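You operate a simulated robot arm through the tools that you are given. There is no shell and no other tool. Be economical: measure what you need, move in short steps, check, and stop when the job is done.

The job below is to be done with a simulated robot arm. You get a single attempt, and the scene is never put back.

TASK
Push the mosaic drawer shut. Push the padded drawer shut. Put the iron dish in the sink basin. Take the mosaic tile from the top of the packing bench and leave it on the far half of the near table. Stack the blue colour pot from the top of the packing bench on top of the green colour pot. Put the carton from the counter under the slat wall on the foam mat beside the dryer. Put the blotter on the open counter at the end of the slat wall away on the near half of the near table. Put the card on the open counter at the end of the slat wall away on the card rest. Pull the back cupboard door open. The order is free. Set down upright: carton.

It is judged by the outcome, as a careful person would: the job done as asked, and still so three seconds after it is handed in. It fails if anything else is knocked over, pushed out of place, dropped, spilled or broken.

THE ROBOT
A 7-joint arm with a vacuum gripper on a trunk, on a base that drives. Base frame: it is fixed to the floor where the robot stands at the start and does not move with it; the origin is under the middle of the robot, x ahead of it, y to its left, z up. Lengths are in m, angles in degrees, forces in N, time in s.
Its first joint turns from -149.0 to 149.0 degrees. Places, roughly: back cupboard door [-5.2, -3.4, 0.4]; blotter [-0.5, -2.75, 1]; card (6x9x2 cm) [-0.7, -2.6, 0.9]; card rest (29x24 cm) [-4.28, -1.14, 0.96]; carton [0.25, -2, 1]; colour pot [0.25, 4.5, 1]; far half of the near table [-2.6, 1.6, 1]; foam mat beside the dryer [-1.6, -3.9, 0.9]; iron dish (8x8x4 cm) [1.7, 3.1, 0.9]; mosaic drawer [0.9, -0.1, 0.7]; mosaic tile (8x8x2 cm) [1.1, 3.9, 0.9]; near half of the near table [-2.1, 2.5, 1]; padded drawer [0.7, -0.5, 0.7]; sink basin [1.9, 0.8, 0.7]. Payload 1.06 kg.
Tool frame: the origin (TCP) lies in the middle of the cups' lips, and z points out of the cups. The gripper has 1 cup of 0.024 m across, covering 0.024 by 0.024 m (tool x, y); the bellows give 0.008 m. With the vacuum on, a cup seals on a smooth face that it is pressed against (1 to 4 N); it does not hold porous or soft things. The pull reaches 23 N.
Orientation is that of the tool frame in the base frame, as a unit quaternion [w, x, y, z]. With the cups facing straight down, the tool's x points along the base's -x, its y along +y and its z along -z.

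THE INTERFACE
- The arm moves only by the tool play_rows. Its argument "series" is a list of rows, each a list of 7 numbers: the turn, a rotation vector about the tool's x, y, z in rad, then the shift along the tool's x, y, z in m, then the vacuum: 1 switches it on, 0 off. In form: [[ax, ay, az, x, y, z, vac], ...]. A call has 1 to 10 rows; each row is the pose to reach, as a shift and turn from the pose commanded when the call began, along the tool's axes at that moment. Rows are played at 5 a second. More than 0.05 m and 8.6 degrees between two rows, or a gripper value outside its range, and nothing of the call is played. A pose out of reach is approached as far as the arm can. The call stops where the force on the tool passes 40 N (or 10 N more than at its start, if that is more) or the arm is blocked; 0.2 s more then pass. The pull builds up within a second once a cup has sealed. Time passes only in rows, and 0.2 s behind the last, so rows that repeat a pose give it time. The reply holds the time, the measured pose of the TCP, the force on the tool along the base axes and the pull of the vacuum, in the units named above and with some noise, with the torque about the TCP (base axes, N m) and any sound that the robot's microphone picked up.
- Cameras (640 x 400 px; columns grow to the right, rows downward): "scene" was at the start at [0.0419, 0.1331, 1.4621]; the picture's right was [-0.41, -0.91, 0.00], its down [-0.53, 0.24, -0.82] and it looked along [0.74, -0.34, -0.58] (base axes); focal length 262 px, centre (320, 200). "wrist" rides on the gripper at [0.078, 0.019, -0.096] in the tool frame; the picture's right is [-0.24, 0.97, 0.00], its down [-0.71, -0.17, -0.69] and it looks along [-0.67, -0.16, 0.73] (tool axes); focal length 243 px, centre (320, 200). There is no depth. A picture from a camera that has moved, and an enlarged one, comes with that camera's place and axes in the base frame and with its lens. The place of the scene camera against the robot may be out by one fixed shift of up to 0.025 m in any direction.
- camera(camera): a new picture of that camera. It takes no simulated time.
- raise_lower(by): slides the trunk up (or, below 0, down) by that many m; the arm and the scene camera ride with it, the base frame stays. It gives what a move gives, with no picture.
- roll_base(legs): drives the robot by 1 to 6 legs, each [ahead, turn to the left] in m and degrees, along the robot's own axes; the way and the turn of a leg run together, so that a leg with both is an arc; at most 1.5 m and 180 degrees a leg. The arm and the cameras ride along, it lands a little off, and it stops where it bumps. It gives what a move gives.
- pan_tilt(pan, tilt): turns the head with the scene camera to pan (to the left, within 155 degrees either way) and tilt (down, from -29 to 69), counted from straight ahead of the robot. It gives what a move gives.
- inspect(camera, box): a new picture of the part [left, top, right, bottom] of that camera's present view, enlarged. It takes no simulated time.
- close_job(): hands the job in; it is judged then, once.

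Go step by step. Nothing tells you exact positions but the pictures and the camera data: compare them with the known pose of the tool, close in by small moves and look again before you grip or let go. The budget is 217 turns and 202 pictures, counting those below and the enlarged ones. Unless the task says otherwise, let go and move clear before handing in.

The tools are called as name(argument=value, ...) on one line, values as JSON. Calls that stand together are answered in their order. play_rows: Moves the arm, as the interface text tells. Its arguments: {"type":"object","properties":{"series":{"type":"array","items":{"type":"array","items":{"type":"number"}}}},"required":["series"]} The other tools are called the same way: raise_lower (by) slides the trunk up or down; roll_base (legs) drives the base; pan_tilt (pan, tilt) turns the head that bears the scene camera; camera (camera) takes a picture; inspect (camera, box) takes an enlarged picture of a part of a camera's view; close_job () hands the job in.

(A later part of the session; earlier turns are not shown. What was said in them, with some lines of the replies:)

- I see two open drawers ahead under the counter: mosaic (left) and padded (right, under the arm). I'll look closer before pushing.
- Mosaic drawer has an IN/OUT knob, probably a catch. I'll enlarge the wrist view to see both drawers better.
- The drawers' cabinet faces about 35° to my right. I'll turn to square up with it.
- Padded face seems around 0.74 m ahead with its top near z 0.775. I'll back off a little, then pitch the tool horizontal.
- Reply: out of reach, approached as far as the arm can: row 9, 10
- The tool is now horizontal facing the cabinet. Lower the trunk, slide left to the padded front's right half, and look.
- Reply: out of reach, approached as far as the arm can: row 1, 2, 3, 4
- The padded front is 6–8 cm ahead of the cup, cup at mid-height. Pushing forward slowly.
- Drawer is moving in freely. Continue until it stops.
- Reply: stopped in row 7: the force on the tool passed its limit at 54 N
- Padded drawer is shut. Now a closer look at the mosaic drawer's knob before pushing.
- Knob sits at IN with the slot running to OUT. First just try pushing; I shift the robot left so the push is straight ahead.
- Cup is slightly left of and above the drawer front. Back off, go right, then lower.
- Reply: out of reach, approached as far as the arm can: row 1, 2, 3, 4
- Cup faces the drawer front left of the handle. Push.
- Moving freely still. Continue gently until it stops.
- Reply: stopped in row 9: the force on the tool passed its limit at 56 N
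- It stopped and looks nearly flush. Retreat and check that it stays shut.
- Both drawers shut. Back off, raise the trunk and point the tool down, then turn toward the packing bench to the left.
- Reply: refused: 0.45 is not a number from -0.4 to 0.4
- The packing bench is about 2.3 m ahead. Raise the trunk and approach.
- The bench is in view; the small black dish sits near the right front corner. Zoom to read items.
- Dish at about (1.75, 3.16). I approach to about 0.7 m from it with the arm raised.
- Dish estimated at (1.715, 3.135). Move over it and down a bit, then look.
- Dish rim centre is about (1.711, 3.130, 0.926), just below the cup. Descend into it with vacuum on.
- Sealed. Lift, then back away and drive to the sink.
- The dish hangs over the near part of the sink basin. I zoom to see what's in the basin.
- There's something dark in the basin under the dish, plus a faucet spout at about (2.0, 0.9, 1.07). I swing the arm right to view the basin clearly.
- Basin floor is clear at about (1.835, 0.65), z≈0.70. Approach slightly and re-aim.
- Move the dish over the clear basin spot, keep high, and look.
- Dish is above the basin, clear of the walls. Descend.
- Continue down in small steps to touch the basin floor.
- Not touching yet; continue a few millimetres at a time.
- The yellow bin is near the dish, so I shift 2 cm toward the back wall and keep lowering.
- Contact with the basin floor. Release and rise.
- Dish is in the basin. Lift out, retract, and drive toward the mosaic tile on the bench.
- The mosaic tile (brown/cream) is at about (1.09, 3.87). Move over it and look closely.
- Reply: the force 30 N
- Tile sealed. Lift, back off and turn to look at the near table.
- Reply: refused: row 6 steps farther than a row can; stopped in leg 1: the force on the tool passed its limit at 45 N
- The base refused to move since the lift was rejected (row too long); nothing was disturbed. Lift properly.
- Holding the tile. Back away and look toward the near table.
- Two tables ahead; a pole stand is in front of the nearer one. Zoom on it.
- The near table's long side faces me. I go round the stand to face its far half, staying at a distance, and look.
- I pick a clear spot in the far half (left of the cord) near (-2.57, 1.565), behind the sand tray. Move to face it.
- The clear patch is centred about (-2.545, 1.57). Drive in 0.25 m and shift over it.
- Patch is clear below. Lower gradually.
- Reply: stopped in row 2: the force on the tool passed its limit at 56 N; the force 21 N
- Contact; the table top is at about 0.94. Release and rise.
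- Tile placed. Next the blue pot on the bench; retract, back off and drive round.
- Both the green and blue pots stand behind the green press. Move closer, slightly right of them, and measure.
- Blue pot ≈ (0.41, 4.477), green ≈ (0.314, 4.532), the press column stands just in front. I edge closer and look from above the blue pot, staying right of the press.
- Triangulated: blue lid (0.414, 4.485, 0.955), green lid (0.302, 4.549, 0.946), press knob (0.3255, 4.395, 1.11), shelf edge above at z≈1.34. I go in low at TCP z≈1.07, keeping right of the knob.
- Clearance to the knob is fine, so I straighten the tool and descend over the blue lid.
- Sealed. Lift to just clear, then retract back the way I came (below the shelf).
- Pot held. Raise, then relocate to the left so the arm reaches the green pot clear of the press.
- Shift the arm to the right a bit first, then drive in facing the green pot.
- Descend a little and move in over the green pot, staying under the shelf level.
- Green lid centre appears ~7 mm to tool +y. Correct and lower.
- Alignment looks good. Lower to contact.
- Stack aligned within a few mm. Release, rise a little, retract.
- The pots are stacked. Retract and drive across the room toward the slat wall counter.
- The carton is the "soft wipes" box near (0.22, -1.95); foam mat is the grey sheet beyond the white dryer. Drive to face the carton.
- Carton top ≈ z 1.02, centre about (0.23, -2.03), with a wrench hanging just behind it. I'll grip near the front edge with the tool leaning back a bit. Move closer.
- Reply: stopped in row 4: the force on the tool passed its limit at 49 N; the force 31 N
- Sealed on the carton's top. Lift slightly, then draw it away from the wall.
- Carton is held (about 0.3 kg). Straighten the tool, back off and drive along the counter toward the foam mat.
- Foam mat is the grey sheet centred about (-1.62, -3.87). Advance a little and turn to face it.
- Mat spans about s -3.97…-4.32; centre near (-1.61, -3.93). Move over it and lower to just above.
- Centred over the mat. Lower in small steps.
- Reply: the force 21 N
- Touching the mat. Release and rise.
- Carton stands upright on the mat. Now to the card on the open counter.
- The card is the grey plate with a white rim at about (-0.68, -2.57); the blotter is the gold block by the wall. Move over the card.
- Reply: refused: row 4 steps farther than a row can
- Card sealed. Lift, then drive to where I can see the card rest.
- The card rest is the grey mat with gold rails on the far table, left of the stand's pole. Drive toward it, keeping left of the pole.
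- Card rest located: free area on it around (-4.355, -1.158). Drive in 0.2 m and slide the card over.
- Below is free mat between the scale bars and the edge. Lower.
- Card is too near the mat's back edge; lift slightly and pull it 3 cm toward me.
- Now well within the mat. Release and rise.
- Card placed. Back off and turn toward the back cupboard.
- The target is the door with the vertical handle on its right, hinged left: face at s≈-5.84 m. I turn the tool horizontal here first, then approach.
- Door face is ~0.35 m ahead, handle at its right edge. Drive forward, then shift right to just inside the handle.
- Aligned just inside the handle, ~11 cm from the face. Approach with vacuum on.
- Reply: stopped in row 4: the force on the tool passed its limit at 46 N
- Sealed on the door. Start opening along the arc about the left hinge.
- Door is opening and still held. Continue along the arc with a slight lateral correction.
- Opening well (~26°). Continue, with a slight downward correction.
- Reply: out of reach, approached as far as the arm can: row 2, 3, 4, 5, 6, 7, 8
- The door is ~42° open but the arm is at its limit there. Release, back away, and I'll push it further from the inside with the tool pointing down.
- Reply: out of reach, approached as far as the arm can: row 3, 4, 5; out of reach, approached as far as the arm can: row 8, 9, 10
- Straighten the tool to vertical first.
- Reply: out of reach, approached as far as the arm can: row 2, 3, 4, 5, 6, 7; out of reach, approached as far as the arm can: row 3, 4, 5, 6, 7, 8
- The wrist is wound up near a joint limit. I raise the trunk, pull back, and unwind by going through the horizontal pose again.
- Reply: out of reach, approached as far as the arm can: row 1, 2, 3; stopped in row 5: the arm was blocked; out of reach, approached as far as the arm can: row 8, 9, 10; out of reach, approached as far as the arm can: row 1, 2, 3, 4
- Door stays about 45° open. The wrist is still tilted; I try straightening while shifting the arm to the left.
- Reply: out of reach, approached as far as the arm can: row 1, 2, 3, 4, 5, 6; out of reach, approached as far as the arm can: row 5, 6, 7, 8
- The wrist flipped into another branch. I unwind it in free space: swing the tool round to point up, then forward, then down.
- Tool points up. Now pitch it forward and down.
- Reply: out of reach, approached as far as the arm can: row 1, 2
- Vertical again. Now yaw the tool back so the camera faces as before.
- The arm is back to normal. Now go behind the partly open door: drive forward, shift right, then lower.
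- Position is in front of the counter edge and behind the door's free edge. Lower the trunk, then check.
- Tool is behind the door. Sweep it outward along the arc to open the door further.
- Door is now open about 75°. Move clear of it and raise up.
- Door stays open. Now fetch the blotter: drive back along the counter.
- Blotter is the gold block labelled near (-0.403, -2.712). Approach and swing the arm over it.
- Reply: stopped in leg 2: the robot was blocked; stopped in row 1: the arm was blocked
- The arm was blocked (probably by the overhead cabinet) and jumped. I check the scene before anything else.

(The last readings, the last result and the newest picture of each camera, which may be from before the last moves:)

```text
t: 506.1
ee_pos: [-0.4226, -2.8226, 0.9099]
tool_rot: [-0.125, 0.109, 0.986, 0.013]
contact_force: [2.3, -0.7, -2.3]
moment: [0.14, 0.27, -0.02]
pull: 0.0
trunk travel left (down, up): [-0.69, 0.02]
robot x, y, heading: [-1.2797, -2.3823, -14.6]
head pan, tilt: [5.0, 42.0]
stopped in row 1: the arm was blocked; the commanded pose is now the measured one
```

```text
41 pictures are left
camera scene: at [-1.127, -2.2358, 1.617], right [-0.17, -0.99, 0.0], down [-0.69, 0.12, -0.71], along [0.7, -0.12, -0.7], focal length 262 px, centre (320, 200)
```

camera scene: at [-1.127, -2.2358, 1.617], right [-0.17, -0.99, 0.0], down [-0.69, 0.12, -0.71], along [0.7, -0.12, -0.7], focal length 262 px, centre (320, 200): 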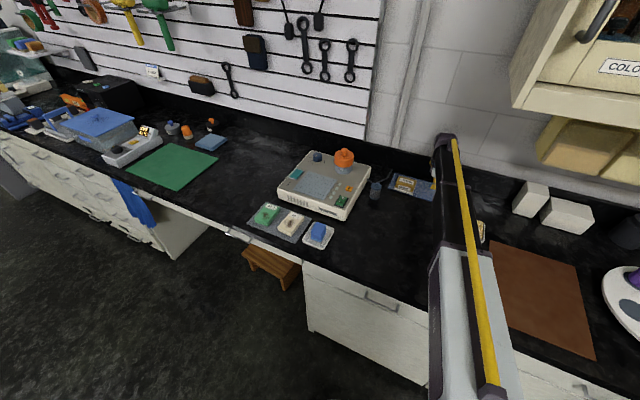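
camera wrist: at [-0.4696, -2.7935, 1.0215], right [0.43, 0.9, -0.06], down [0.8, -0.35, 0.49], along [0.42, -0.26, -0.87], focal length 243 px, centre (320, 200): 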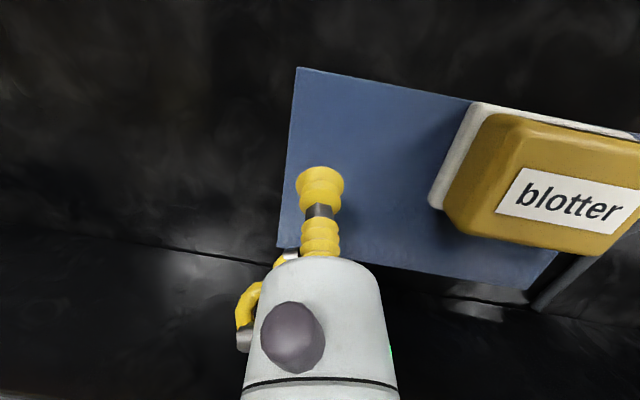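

Nothing appears knocked. Straighten the tool gently while lifting a little.

play_rows(series=[[0, -0.08, 0, 0.004, 0, -0.016, 0], [0, -0.16, 0, 0.008, 0, -0.032, 0], [0, -0.25, 0, 0.0125, 0, -0.048, 0], [0, -0.25, 0, 0.0125, 0, -0.048, 0]])

camera(camera="wrist")

inspect(camera="scene", box=[360, 100, 640, 275])

```text
t: 507.1
ee_pos: [-0.5225, -2.8024, 1.046]
tool_rot: [0.044, 0.115, 0.992, -0.007]
contact_force: [-0.4, -0.3, -0.6]
moment: [-0.02, -0.03, -0.02]
pull: 0.1
trunk travel left (down, up): [-0.69, 0.02]
robot x, y, heading: [-1.2817, -2.3786, -15.1]
head pan, tilt: [5.0, 42.0]
```

```text
40 pictures are left
camera wrist: at [-0.6034, -2.7642, 1.1346], right [0.45, 0.89, 0.02], down [0.59, -0.31, 0.75], along [0.67, -0.33, -0.67], focal length 243 px, centre (320, 200)
```

wrist: 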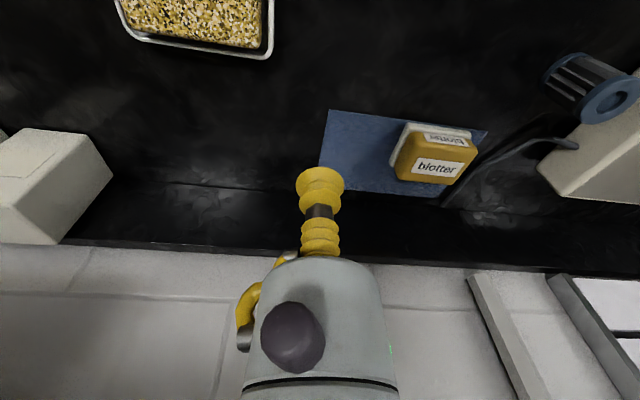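

```text
2.29 times, centred on (500, 188) of scene
camera zoom: at [-1.1896, -2.22, 1.6168], right [-0.17, -0.99, 0.0], down [-0.66, 0.11, -0.74], along [0.73, -0.13, -0.67], focal length 600 px, centre (-91, 229)
```

zoom: 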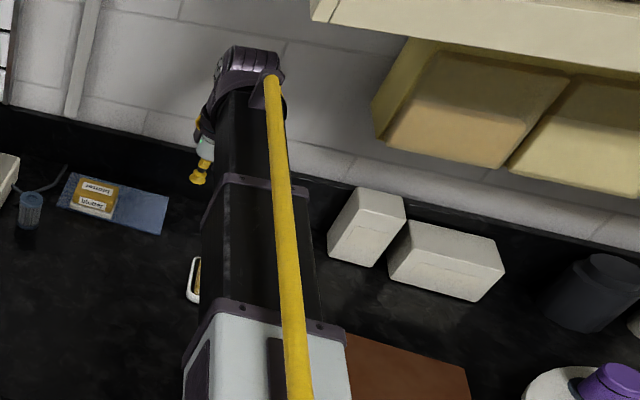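

All intact. Straighten fully and move over the blotter.

play_rows(series=[[0, 0.045, 0, -0.025, 0.03, 0, 0], [0, 0.09, 0, -0.05, 0.06, 0, 0], [0, 0.09, 0, -0.075, 0.085, 0.01, 0], [0, 0.09, 0, -0.102, 0.1065, 0.03, 0], [0, 0.09, 0, -0.102, 0.1065, 0.05, 0]])

camera(camera="wrist")

```text
t: 508.2
ee_pos: [-0.3957, -2.7226, 1.0047]
tool_rot: [-0.002, 0.116, 0.993, -0.002]
contact_force: [0.3, -0.2, 0.5]
moment: [0.01, 0.03, -0.02]
pull: 0.0
trunk travel left (down, up): [-0.69, 0.02]
robot x, y, heading: [-1.2873, -2.383, -14.9]
head pan, tilt: [5.0, 42.0]
```

```text
38 pictures are left
camera wrist: at [-0.4681, -2.6852, 1.1002], right [0.45, 0.89, -0.01], down [0.65, -0.33, 0.68], along [0.61, -0.31, -0.73], focal length 243 px, centre (320, 200)
```

wrist: 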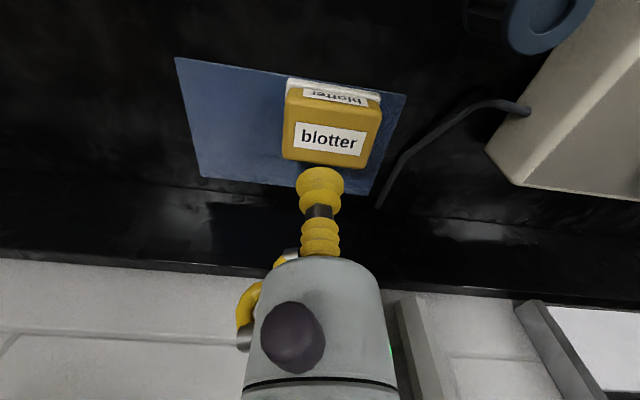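

play_rows(series=[[0, 0, 0, -0.019, 0.0065, 0.03, 0], [0, 0, 0, -0.019, 0.0065, 0.06, 1], [0, 0, 0, -0.019, 0.0065, 0.07, 1], [0, 0, 0, -0.019, 0.0065, 0.075, 1], [0, 0, 0, -0.019, 0.0065, 0.08, 1], [0, 0, 0, -0.019, 0.0065, 0.08, 1]])

camera(camera="wrist")

```text
t: 509.6
ee_pos: [-0.3778, -2.7225, 0.9254]
tool_rot: [-0.003, 0.117, 0.993, -0.003]
contact_force: [-0.3, -0.4, 0.6]
moment: [-0.01, 0.01, 0.01]
pull: 22.5
trunk travel left (down, up): [-0.69, 0.02]
robot x, y, heading: [-1.2821, -2.3776, -14.8]
head pan, tilt: [5.0, 42.0]
```

```text
37 pictures are left
camera wrist: at [-0.4495, -2.6853, 1.0204], right [0.45, 0.89, -0.01], down [0.65, -0.33, 0.68], along [0.61, -0.31, -0.73], focal length 243 px, centre (320, 200)
```

wrist: 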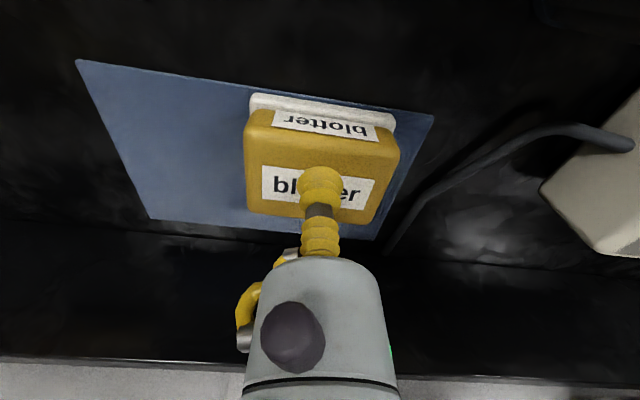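

Blotter sealed. Lift and pull back toward me before raising.

play_rows(series=[[0, 0, 0, 0, 0, -0.02, 1], [0, 0, 0, 0, 0, -0.05, 1], [0, 0, 0, 0, 0, -0.08, 1], [0, 0, 0, 0.045, 0, -0.09, 1], [0, 0, 0, 0.09, 0, -0.1, 1], [0, 0, 0, 0.135, 0, -0.11, 1], [0, 0, 0, 0.18, 0, -0.12, 1], [0, 0, 0, 0.22, 0, -0.14, 1], [0, 0, 0, 0.22, 0, -0.18, 1], [0, 0, 0, 0.22, 0, -0.22, 1]])

camera(camera="scene")

```text
t: 511.9
ee_pos: [-0.5896, -2.67, 1.1493]
tool_rot: [-0.002, 0.116, 0.993, -0.003]
contact_force: [-0.9, 0.9, -0.8]
moment: [-0.02, -0.02, 0.0]
pull: 23.2
trunk travel left (down, up): [-0.69, 0.02]
robot x, y, heading: [-1.2827, -2.3819, -14.8]
head pan, tilt: [5.0, 42.0]
```

```text
36 pictures are left
camera scene: at [-1.1934, -2.2189, 1.6171], right [-0.17, -0.99, 0.0], down [-0.66, 0.11, -0.74], along [0.73, -0.13, -0.67], focal length 262 px, centre (320, 200)
```

scene: 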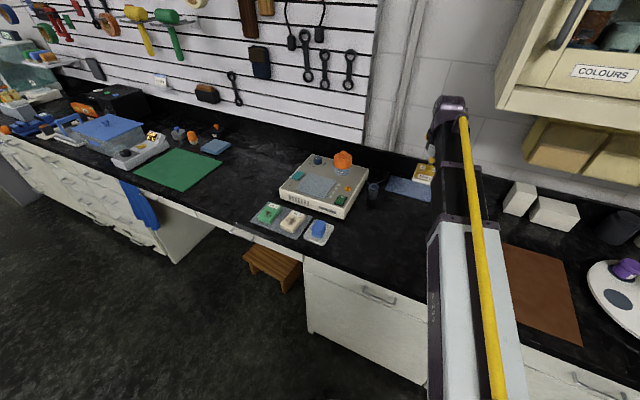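

Blotter held, counter undisturbed. Drive to the near table's near half.

roll_base(legs=[[-0.2, 0], [0, 69], [1.45, 0], [1.45, 0], [0, 90]])

camera(camera="wrist")

```text
t: 533.8
ee_pos: [-0.3139, 0.5235, 1.1496]
tool_rot: [-0.002, 0.952, -0.306, 0.003]
contact_force: [1.0, 0.2, -0.6]
moment: [0.0, 0.02, 0.02]
pull: 22.3
trunk travel left (down, up): [-0.69, 0.02]
robot x, y, heading: [0.216, -0.0055, 142.9]
head pan, tilt: [5.0, 42.0]
```

```text
35 pictures are left
camera wrist: at [-0.2616, 0.463, 1.2442], right [-0.76, -0.65, -0.01], down [-0.48, 0.55, 0.68], along [-0.44, 0.52, -0.73], focal length 243 px, centre (320, 200)
```

wrist: 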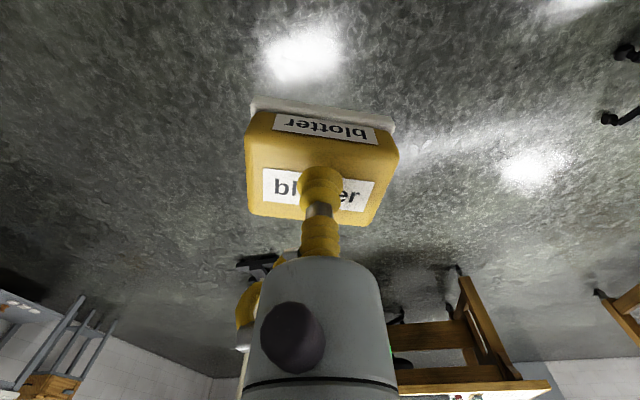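

roll_base(legs=[[0, -88], [0.42, 0], [0, 90], [1.45, 0]])

pan_tilt(pan=-5, tilt=38)

camera(camera="scene")

inspect(camera="scene", box=[200, 60, 480, 235])

```text
t: 550.6
ee_pos: [-1.3046, 1.6229, 1.1487]
tool_rot: [-0.002, 0.961, -0.277, 0.002]
contact_force: [-1.1, 0.4, -1.5]
moment: [0.01, 0.02, 0.0]
pull: 22.7
trunk travel left (down, up): [-0.69, 0.02]
robot x, y, heading: [-0.7433, 1.1248, 146.4]
head pan, tilt: [5.0, 42.0]
```

```text
t: 551.3
ee_pos: [-1.3035, 1.6224, 1.1494]
tool_rot: [-0.002, 0.961, -0.277, 0.002]
contact_force: [-0.3, -0.3, -1.4]
moment: [-0.03, 0.04, -0.02]
pull: 23.0
trunk travel left (down, up): [-0.69, 0.02]
robot x, y, heading: [-0.7444, 1.126, 146.3]
head pan, tilt: [-5.0, 38.0]
```

```text
34 pictures are left
camera scene: at [-0.8602, 1.0109, 1.6231], right [0.62, 0.78, 0.0], down [0.48, -0.38, -0.79], along [-0.62, 0.49, -0.62], focal length 262 px, centre (320, 200)
```

scene: 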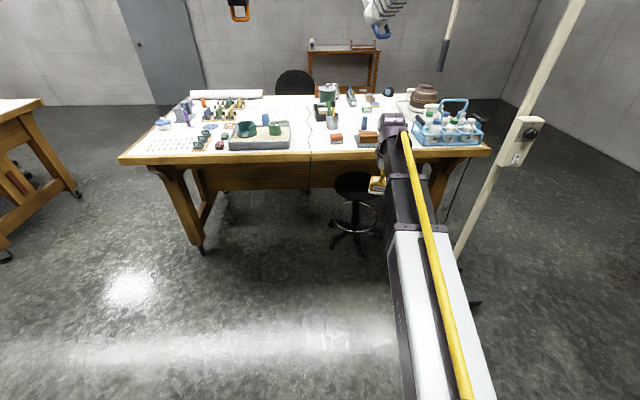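

```text
2.29 times, centred on (340, 148) of scene
camera zoom: at [-0.8602, 1.0109, 1.6231], right [0.62, 0.78, 0.0], down [0.48, -0.38, -0.79], along [-0.62, 0.49, -0.62], focal length 600 px, centre (274, 320)
```

zoom: 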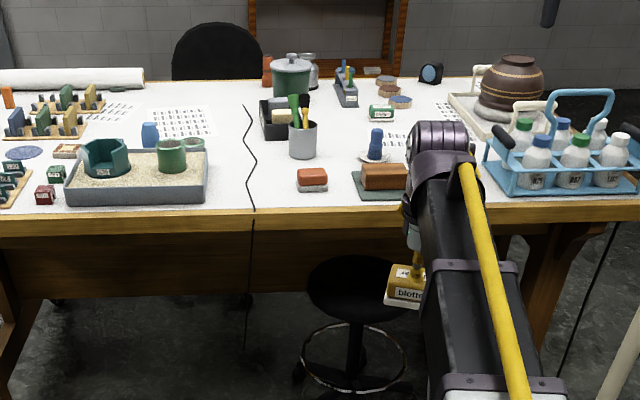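

I choose a clear spot in the near half, between the brush cup and the blue bottle: about (-2.08, 2.21). Drive in.

roll_base(legs=[[0, -8.5], [0.78, 0], [0, 7]])

camera(camera="wrist")

camera(camera="scene")

```text
t: 556.7
ee_pos: [-1.8638, 2.1533, 1.1492]
tool_rot: [-0.002, 0.957, -0.29, 0.002]
contact_force: [0.9, 0.4, -0.7]
moment: [0.01, 0.02, 0.01]
pull: 22.6
trunk travel left (down, up): [-0.69, 0.02]
robot x, y, heading: [-1.3176, 1.6428, 144.8]
head pan, tilt: [-5.0, 38.0]
```

```text
32 pictures are left
camera wrist: at [-1.8101, 2.0937, 1.2442], right [-0.73, -0.68, -0.01], down [-0.5, 0.53, 0.68], along [-0.46, 0.51, -0.73], focal length 243 px, centre (320, 200)
```

wrist: 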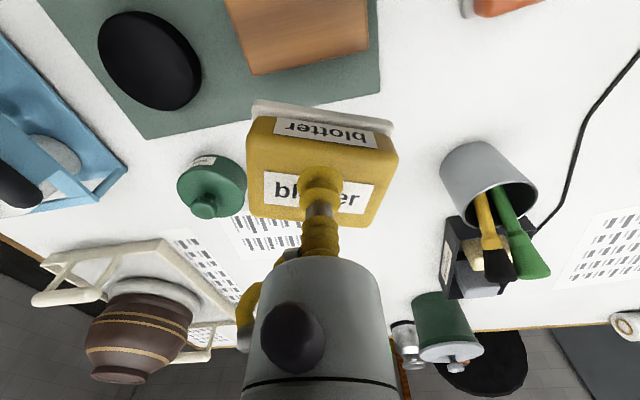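

```text
31 pictures are left
camera scene: at [-1.4364, 1.5306, 1.623], right [0.65, 0.76, 0.0], down [0.47, -0.4, -0.79], along [-0.6, 0.51, -0.62], focal length 262 px, centre (320, 200)
```

scene: 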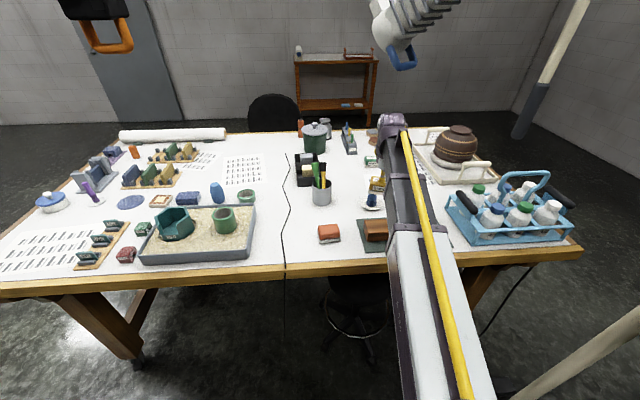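

play_rows(series=[[0, 0, 0, -0.04, 0.01, 0, 1], [0, 0, 0, -0.08, 0.02, 0, 1], [0, 0, 0, -0.12, 0.03, 0, 1], [0, 0, 0, -0.16, 0.04, 0, 1], [0, 0, 0, -0.2, 0.05, 0, 1], [0, 0, 0, -0.211, 0.052, 0.03, 1], [0, 0, 0, -0.211, 0.052, 0.06, 1], [0, 0, 0, -0.211, 0.052, 0.09, 1]])

camera(camera="wrist")

inspect(camera="scene", box=[270, 100, 450, 260])

```text
t: 558.5
ee_pos: [-2.0669, 2.2279, 1.0576]
tool_rot: [-0.002, 0.957, -0.29, 0.003]
contact_force: [0.3, 0.9, -0.9]
moment: [-0.01, 0.04, -0.01]
pull: 22.5
trunk travel left (down, up): [-0.69, 0.02]
robot x, y, heading: [-1.3169, 1.6408, 144.9]
head pan, tilt: [-5.0, 38.0]
```

```text
30 pictures are left
camera wrist: at [-2.0142, 2.1678, 1.1518], right [-0.73, -0.68, -0.01], down [-0.5, 0.53, 0.68], along [-0.46, 0.5, -0.73], focal length 243 px, centre (320, 200)
```

wrist: 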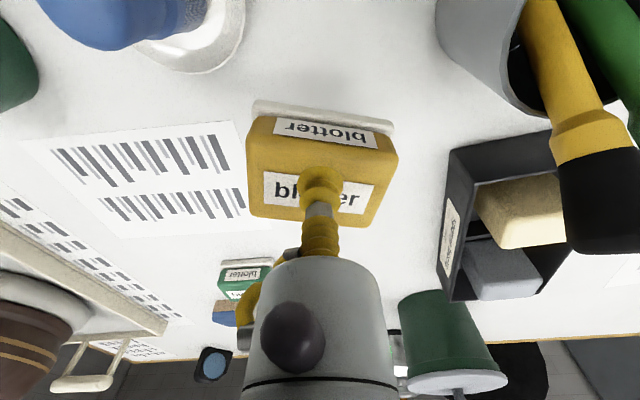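

```text
2.50 times, centred on (360, 180) of scene
camera zoom: at [-1.4363, 1.531, 1.6231], right [0.65, 0.76, 0.0], down [0.47, -0.4, -0.79], along [-0.6, 0.51, -0.62], focal length 656 px, centre (220, 250)
```

zoom: 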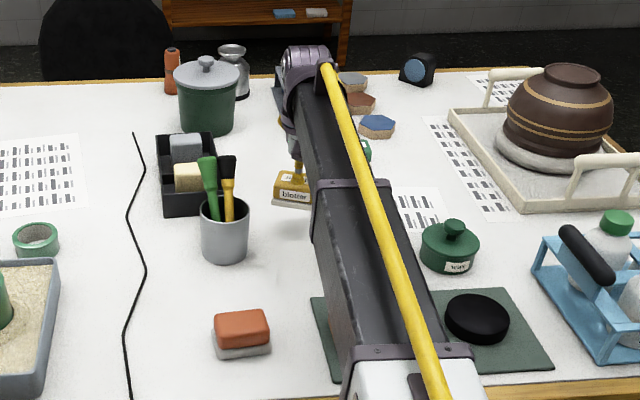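

Clear below. Lower gently.

play_rows(series=[[0, 0, 0, 0, 0, 0.03, 1], [0, 0, 0, 0, 0, 0.05, 1], [0, 0, 0, 0, 0, 0.058, 1], [0, 0, 0, 0, 0, 0.063, 1], [0, 0, 0, 0, 0, 0.063, 1]])

```text
t: 559.7
ee_pos: [-2.0668, 2.2277, 0.9953]
tool_rot: [-0.002, 0.957, -0.29, 0.002]
contact_force: [-0.4, -0.3, -0.5]
moment: [0.01, -0.02, 0.0]
pull: 23.2
trunk travel left (down, up): [-0.69, 0.02]
robot x, y, heading: [-1.3182, 1.6397, 144.8]
head pan, tilt: [-5.0, 38.0]
```

play_rows(series=[[0, 0, 0, 0, 0, 0.004, 1], [0, 0, 0, 0, 0, 0.008, 1], [0, 0, 0, 0, 0, 0.011, 1], [0, 0, 0, 0, 0, 0.011, 1]])

```text
t: 560.7
ee_pos: [-2.0661, 2.2269, 0.9853]
tool_rot: [-0.003, 0.957, -0.289, 0.002]
contact_force: [-4.5, 5.4, 18.5]
moment: [-0.06, -0.02, -0.03]
pull: 22.4
trunk travel left (down, up): [-0.69, 0.02]
robot x, y, heading: [-1.3157, 1.6412, 144.7]
head pan, tilt: [-5.0, 38.0]
```

Contact. Release and rise.

play_rows(series=[[0, 0, 0, 0, 0, -0.001, 0], [0, 0, 0, 0, 0, -0.001, 0], [0, 0, 0, 0, 0, -0.003, 0], [0, 0, 0, 0, 0, -0.004, 0], [0, 0, 0, 0, 0, -0.02, 0], [0, 0, 0, 0, 0, -0.06, 0], [0, 0, 0, 0, 0, -0.1, 0], [0, 0, 0, 0, 0, -0.14, 0], [0, 0, 0, 0, 0, -0.17, 0]])

camera(camera="wrist")

```text
t: 562.7
ee_pos: [-2.0687, 2.2275, 1.1543]
tool_rot: [-0.002, 0.957, -0.29, 0.002]
contact_force: [-0.8, 0.9, -0.8]
moment: [0.0, 0.0, 0.03]
pull: 0.0
trunk travel left (down, up): [-0.69, 0.02]
robot x, y, heading: [-1.3112, 1.6418, 144.9]
head pan, tilt: [-5.0, 38.0]
```

```text
28 pictures are left
camera wrist: at [-2.0149, 2.1675, 1.2492], right [-0.73, -0.68, -0.01], down [-0.5, 0.53, 0.68], along [-0.46, 0.5, -0.73], focal length 243 px, centre (320, 200)
```

wrist: 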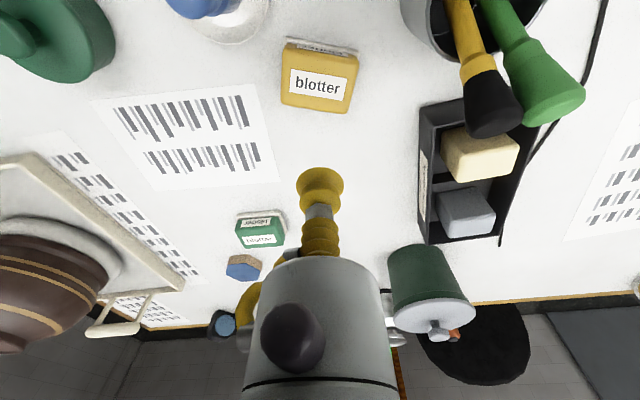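

Blotter placed. Retract and back off, then check the drawers once more.

play_rows(series=[[0, 0, 0, 0.045, 0, 0, 0], [0, 0, 0, 0.09, 0, 0, 0], [0, 0, 0, 0.135, 0, 0, 0], [0, 0, 0, 0.18, 0, 0, 0]])

roll_base(legs=[[-0.7, 0]])

pan_tilt(pan=-150, tilt=25)

camera(camera="scene")

```text
t: 563.7
ee_pos: [-1.9171, 2.1252, 1.1559]
tool_rot: [-0.001, 0.957, -0.29, 0.003]
contact_force: [0.5, -0.4, -0.4]
moment: [0.01, 0.01, 0.02]
pull: 0.0
trunk travel left (down, up): [-0.69, 0.02]
robot x, y, heading: [-1.3129, 1.6398, 144.7]
head pan, tilt: [-5.0, 38.0]
```

```text
t: 567.5
ee_pos: [-1.351, 1.7205, 1.1537]
tool_rot: [-0.002, 0.958, -0.286, 0.002]
contact_force: [-0.1, 0.3, -0.1]
moment: [-0.02, -0.03, 0.02]
pull: 0.0
trunk travel left (down, up): [-0.69, 0.02]
robot x, y, heading: [-0.743, 1.2408, 145.2]
head pan, tilt: [-5.0, 38.0]
```

```text
t: 569.8
ee_pos: [-1.3513, 1.7211, 1.1541]
tool_rot: [-0.002, 0.958, -0.285, 0.003]
contact_force: [0.5, -0.3, -0.8]
moment: [-0.02, 0.03, 0.01]
pull: 0.1
trunk travel left (down, up): [-0.69, 0.02]
robot x, y, heading: [-0.7411, 1.2387, 145.5]
head pan, tilt: [-150.0, 25.0]
```

```text
27 pictures are left
camera scene: at [-0.7048, 1.067, 1.6434], right [-0.08, -1.0, 0.0], down [-0.42, 0.03, -0.91], along [0.9, -0.07, -0.42], focal length 262 px, centre (320, 200)
```

scene: 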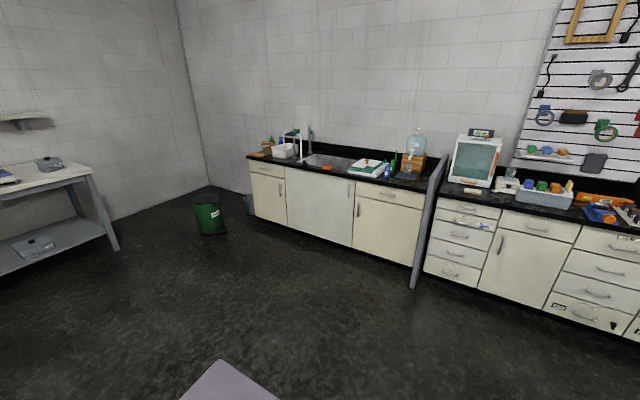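

Both drawers are shut. A quick look at the pot stack.

pan_tilt(pan=-72, tilt=12)

inspect(camera="scene", box=[260, 150, 380, 225])

```text
t: 571.3
ee_pos: [-1.351, 1.7208, 1.1548]
tool_rot: [-0.002, 0.959, -0.285, 0.002]
contact_force: [-0.2, 0.3, -0.1]
moment: [0.05, 0.01, 0.02]
pull: 0.0
trunk travel left (down, up): [-0.69, 0.02]
robot x, y, heading: [-0.7444, 1.2367, 145.2]
head pan, tilt: [-72.0, 12.0]
```

```text
5.33 times, centred on (320, 188) of scene
camera zoom: at [-0.7697, 1.1638, 1.6645], right [0.96, -0.29, 0.0], down [-0.06, -0.2, -0.98], along [0.28, 0.94, -0.21], focal length 1399 px, centre (320, 267)
```

zoom: 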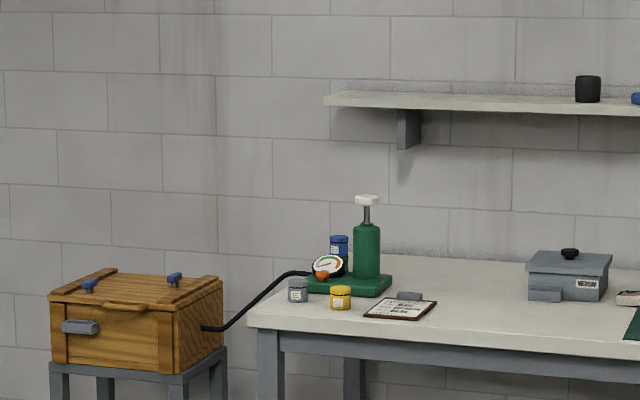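

The blue pot is still on top of the green one, and everything else I can see is in place. Handing in.

close_job()

```text
The job is handed in.
```

All nine parts of the job are done and it has been handed in, with the robot clear of everything.

- **Drawers:** the mosaic and padded drawers are both shut, and I checked them again just before handing in.
- **Iron dish:** it is on the floor of the sink basin.
- **Mosaic tile:** it is on the far half of the near table.
- **Pots:** the blue pot is on top of the green one. It was still standing when I looked last.
- **Carton:** it is upright on the foam mat beside the dryer.
- **Blotter and card:** the blotter is on the near half of the near table and the card is on the card rest.
- **Back cupboard door:** it is open about 75°, and it stayed there when I drove away.

While I was reaching for the blotter, the arm was blocked, probably by the bins under the overhead cabinet, and it dropped towards the counter. I looked over that area straight afterwards and saw nothing knocked over or moved.
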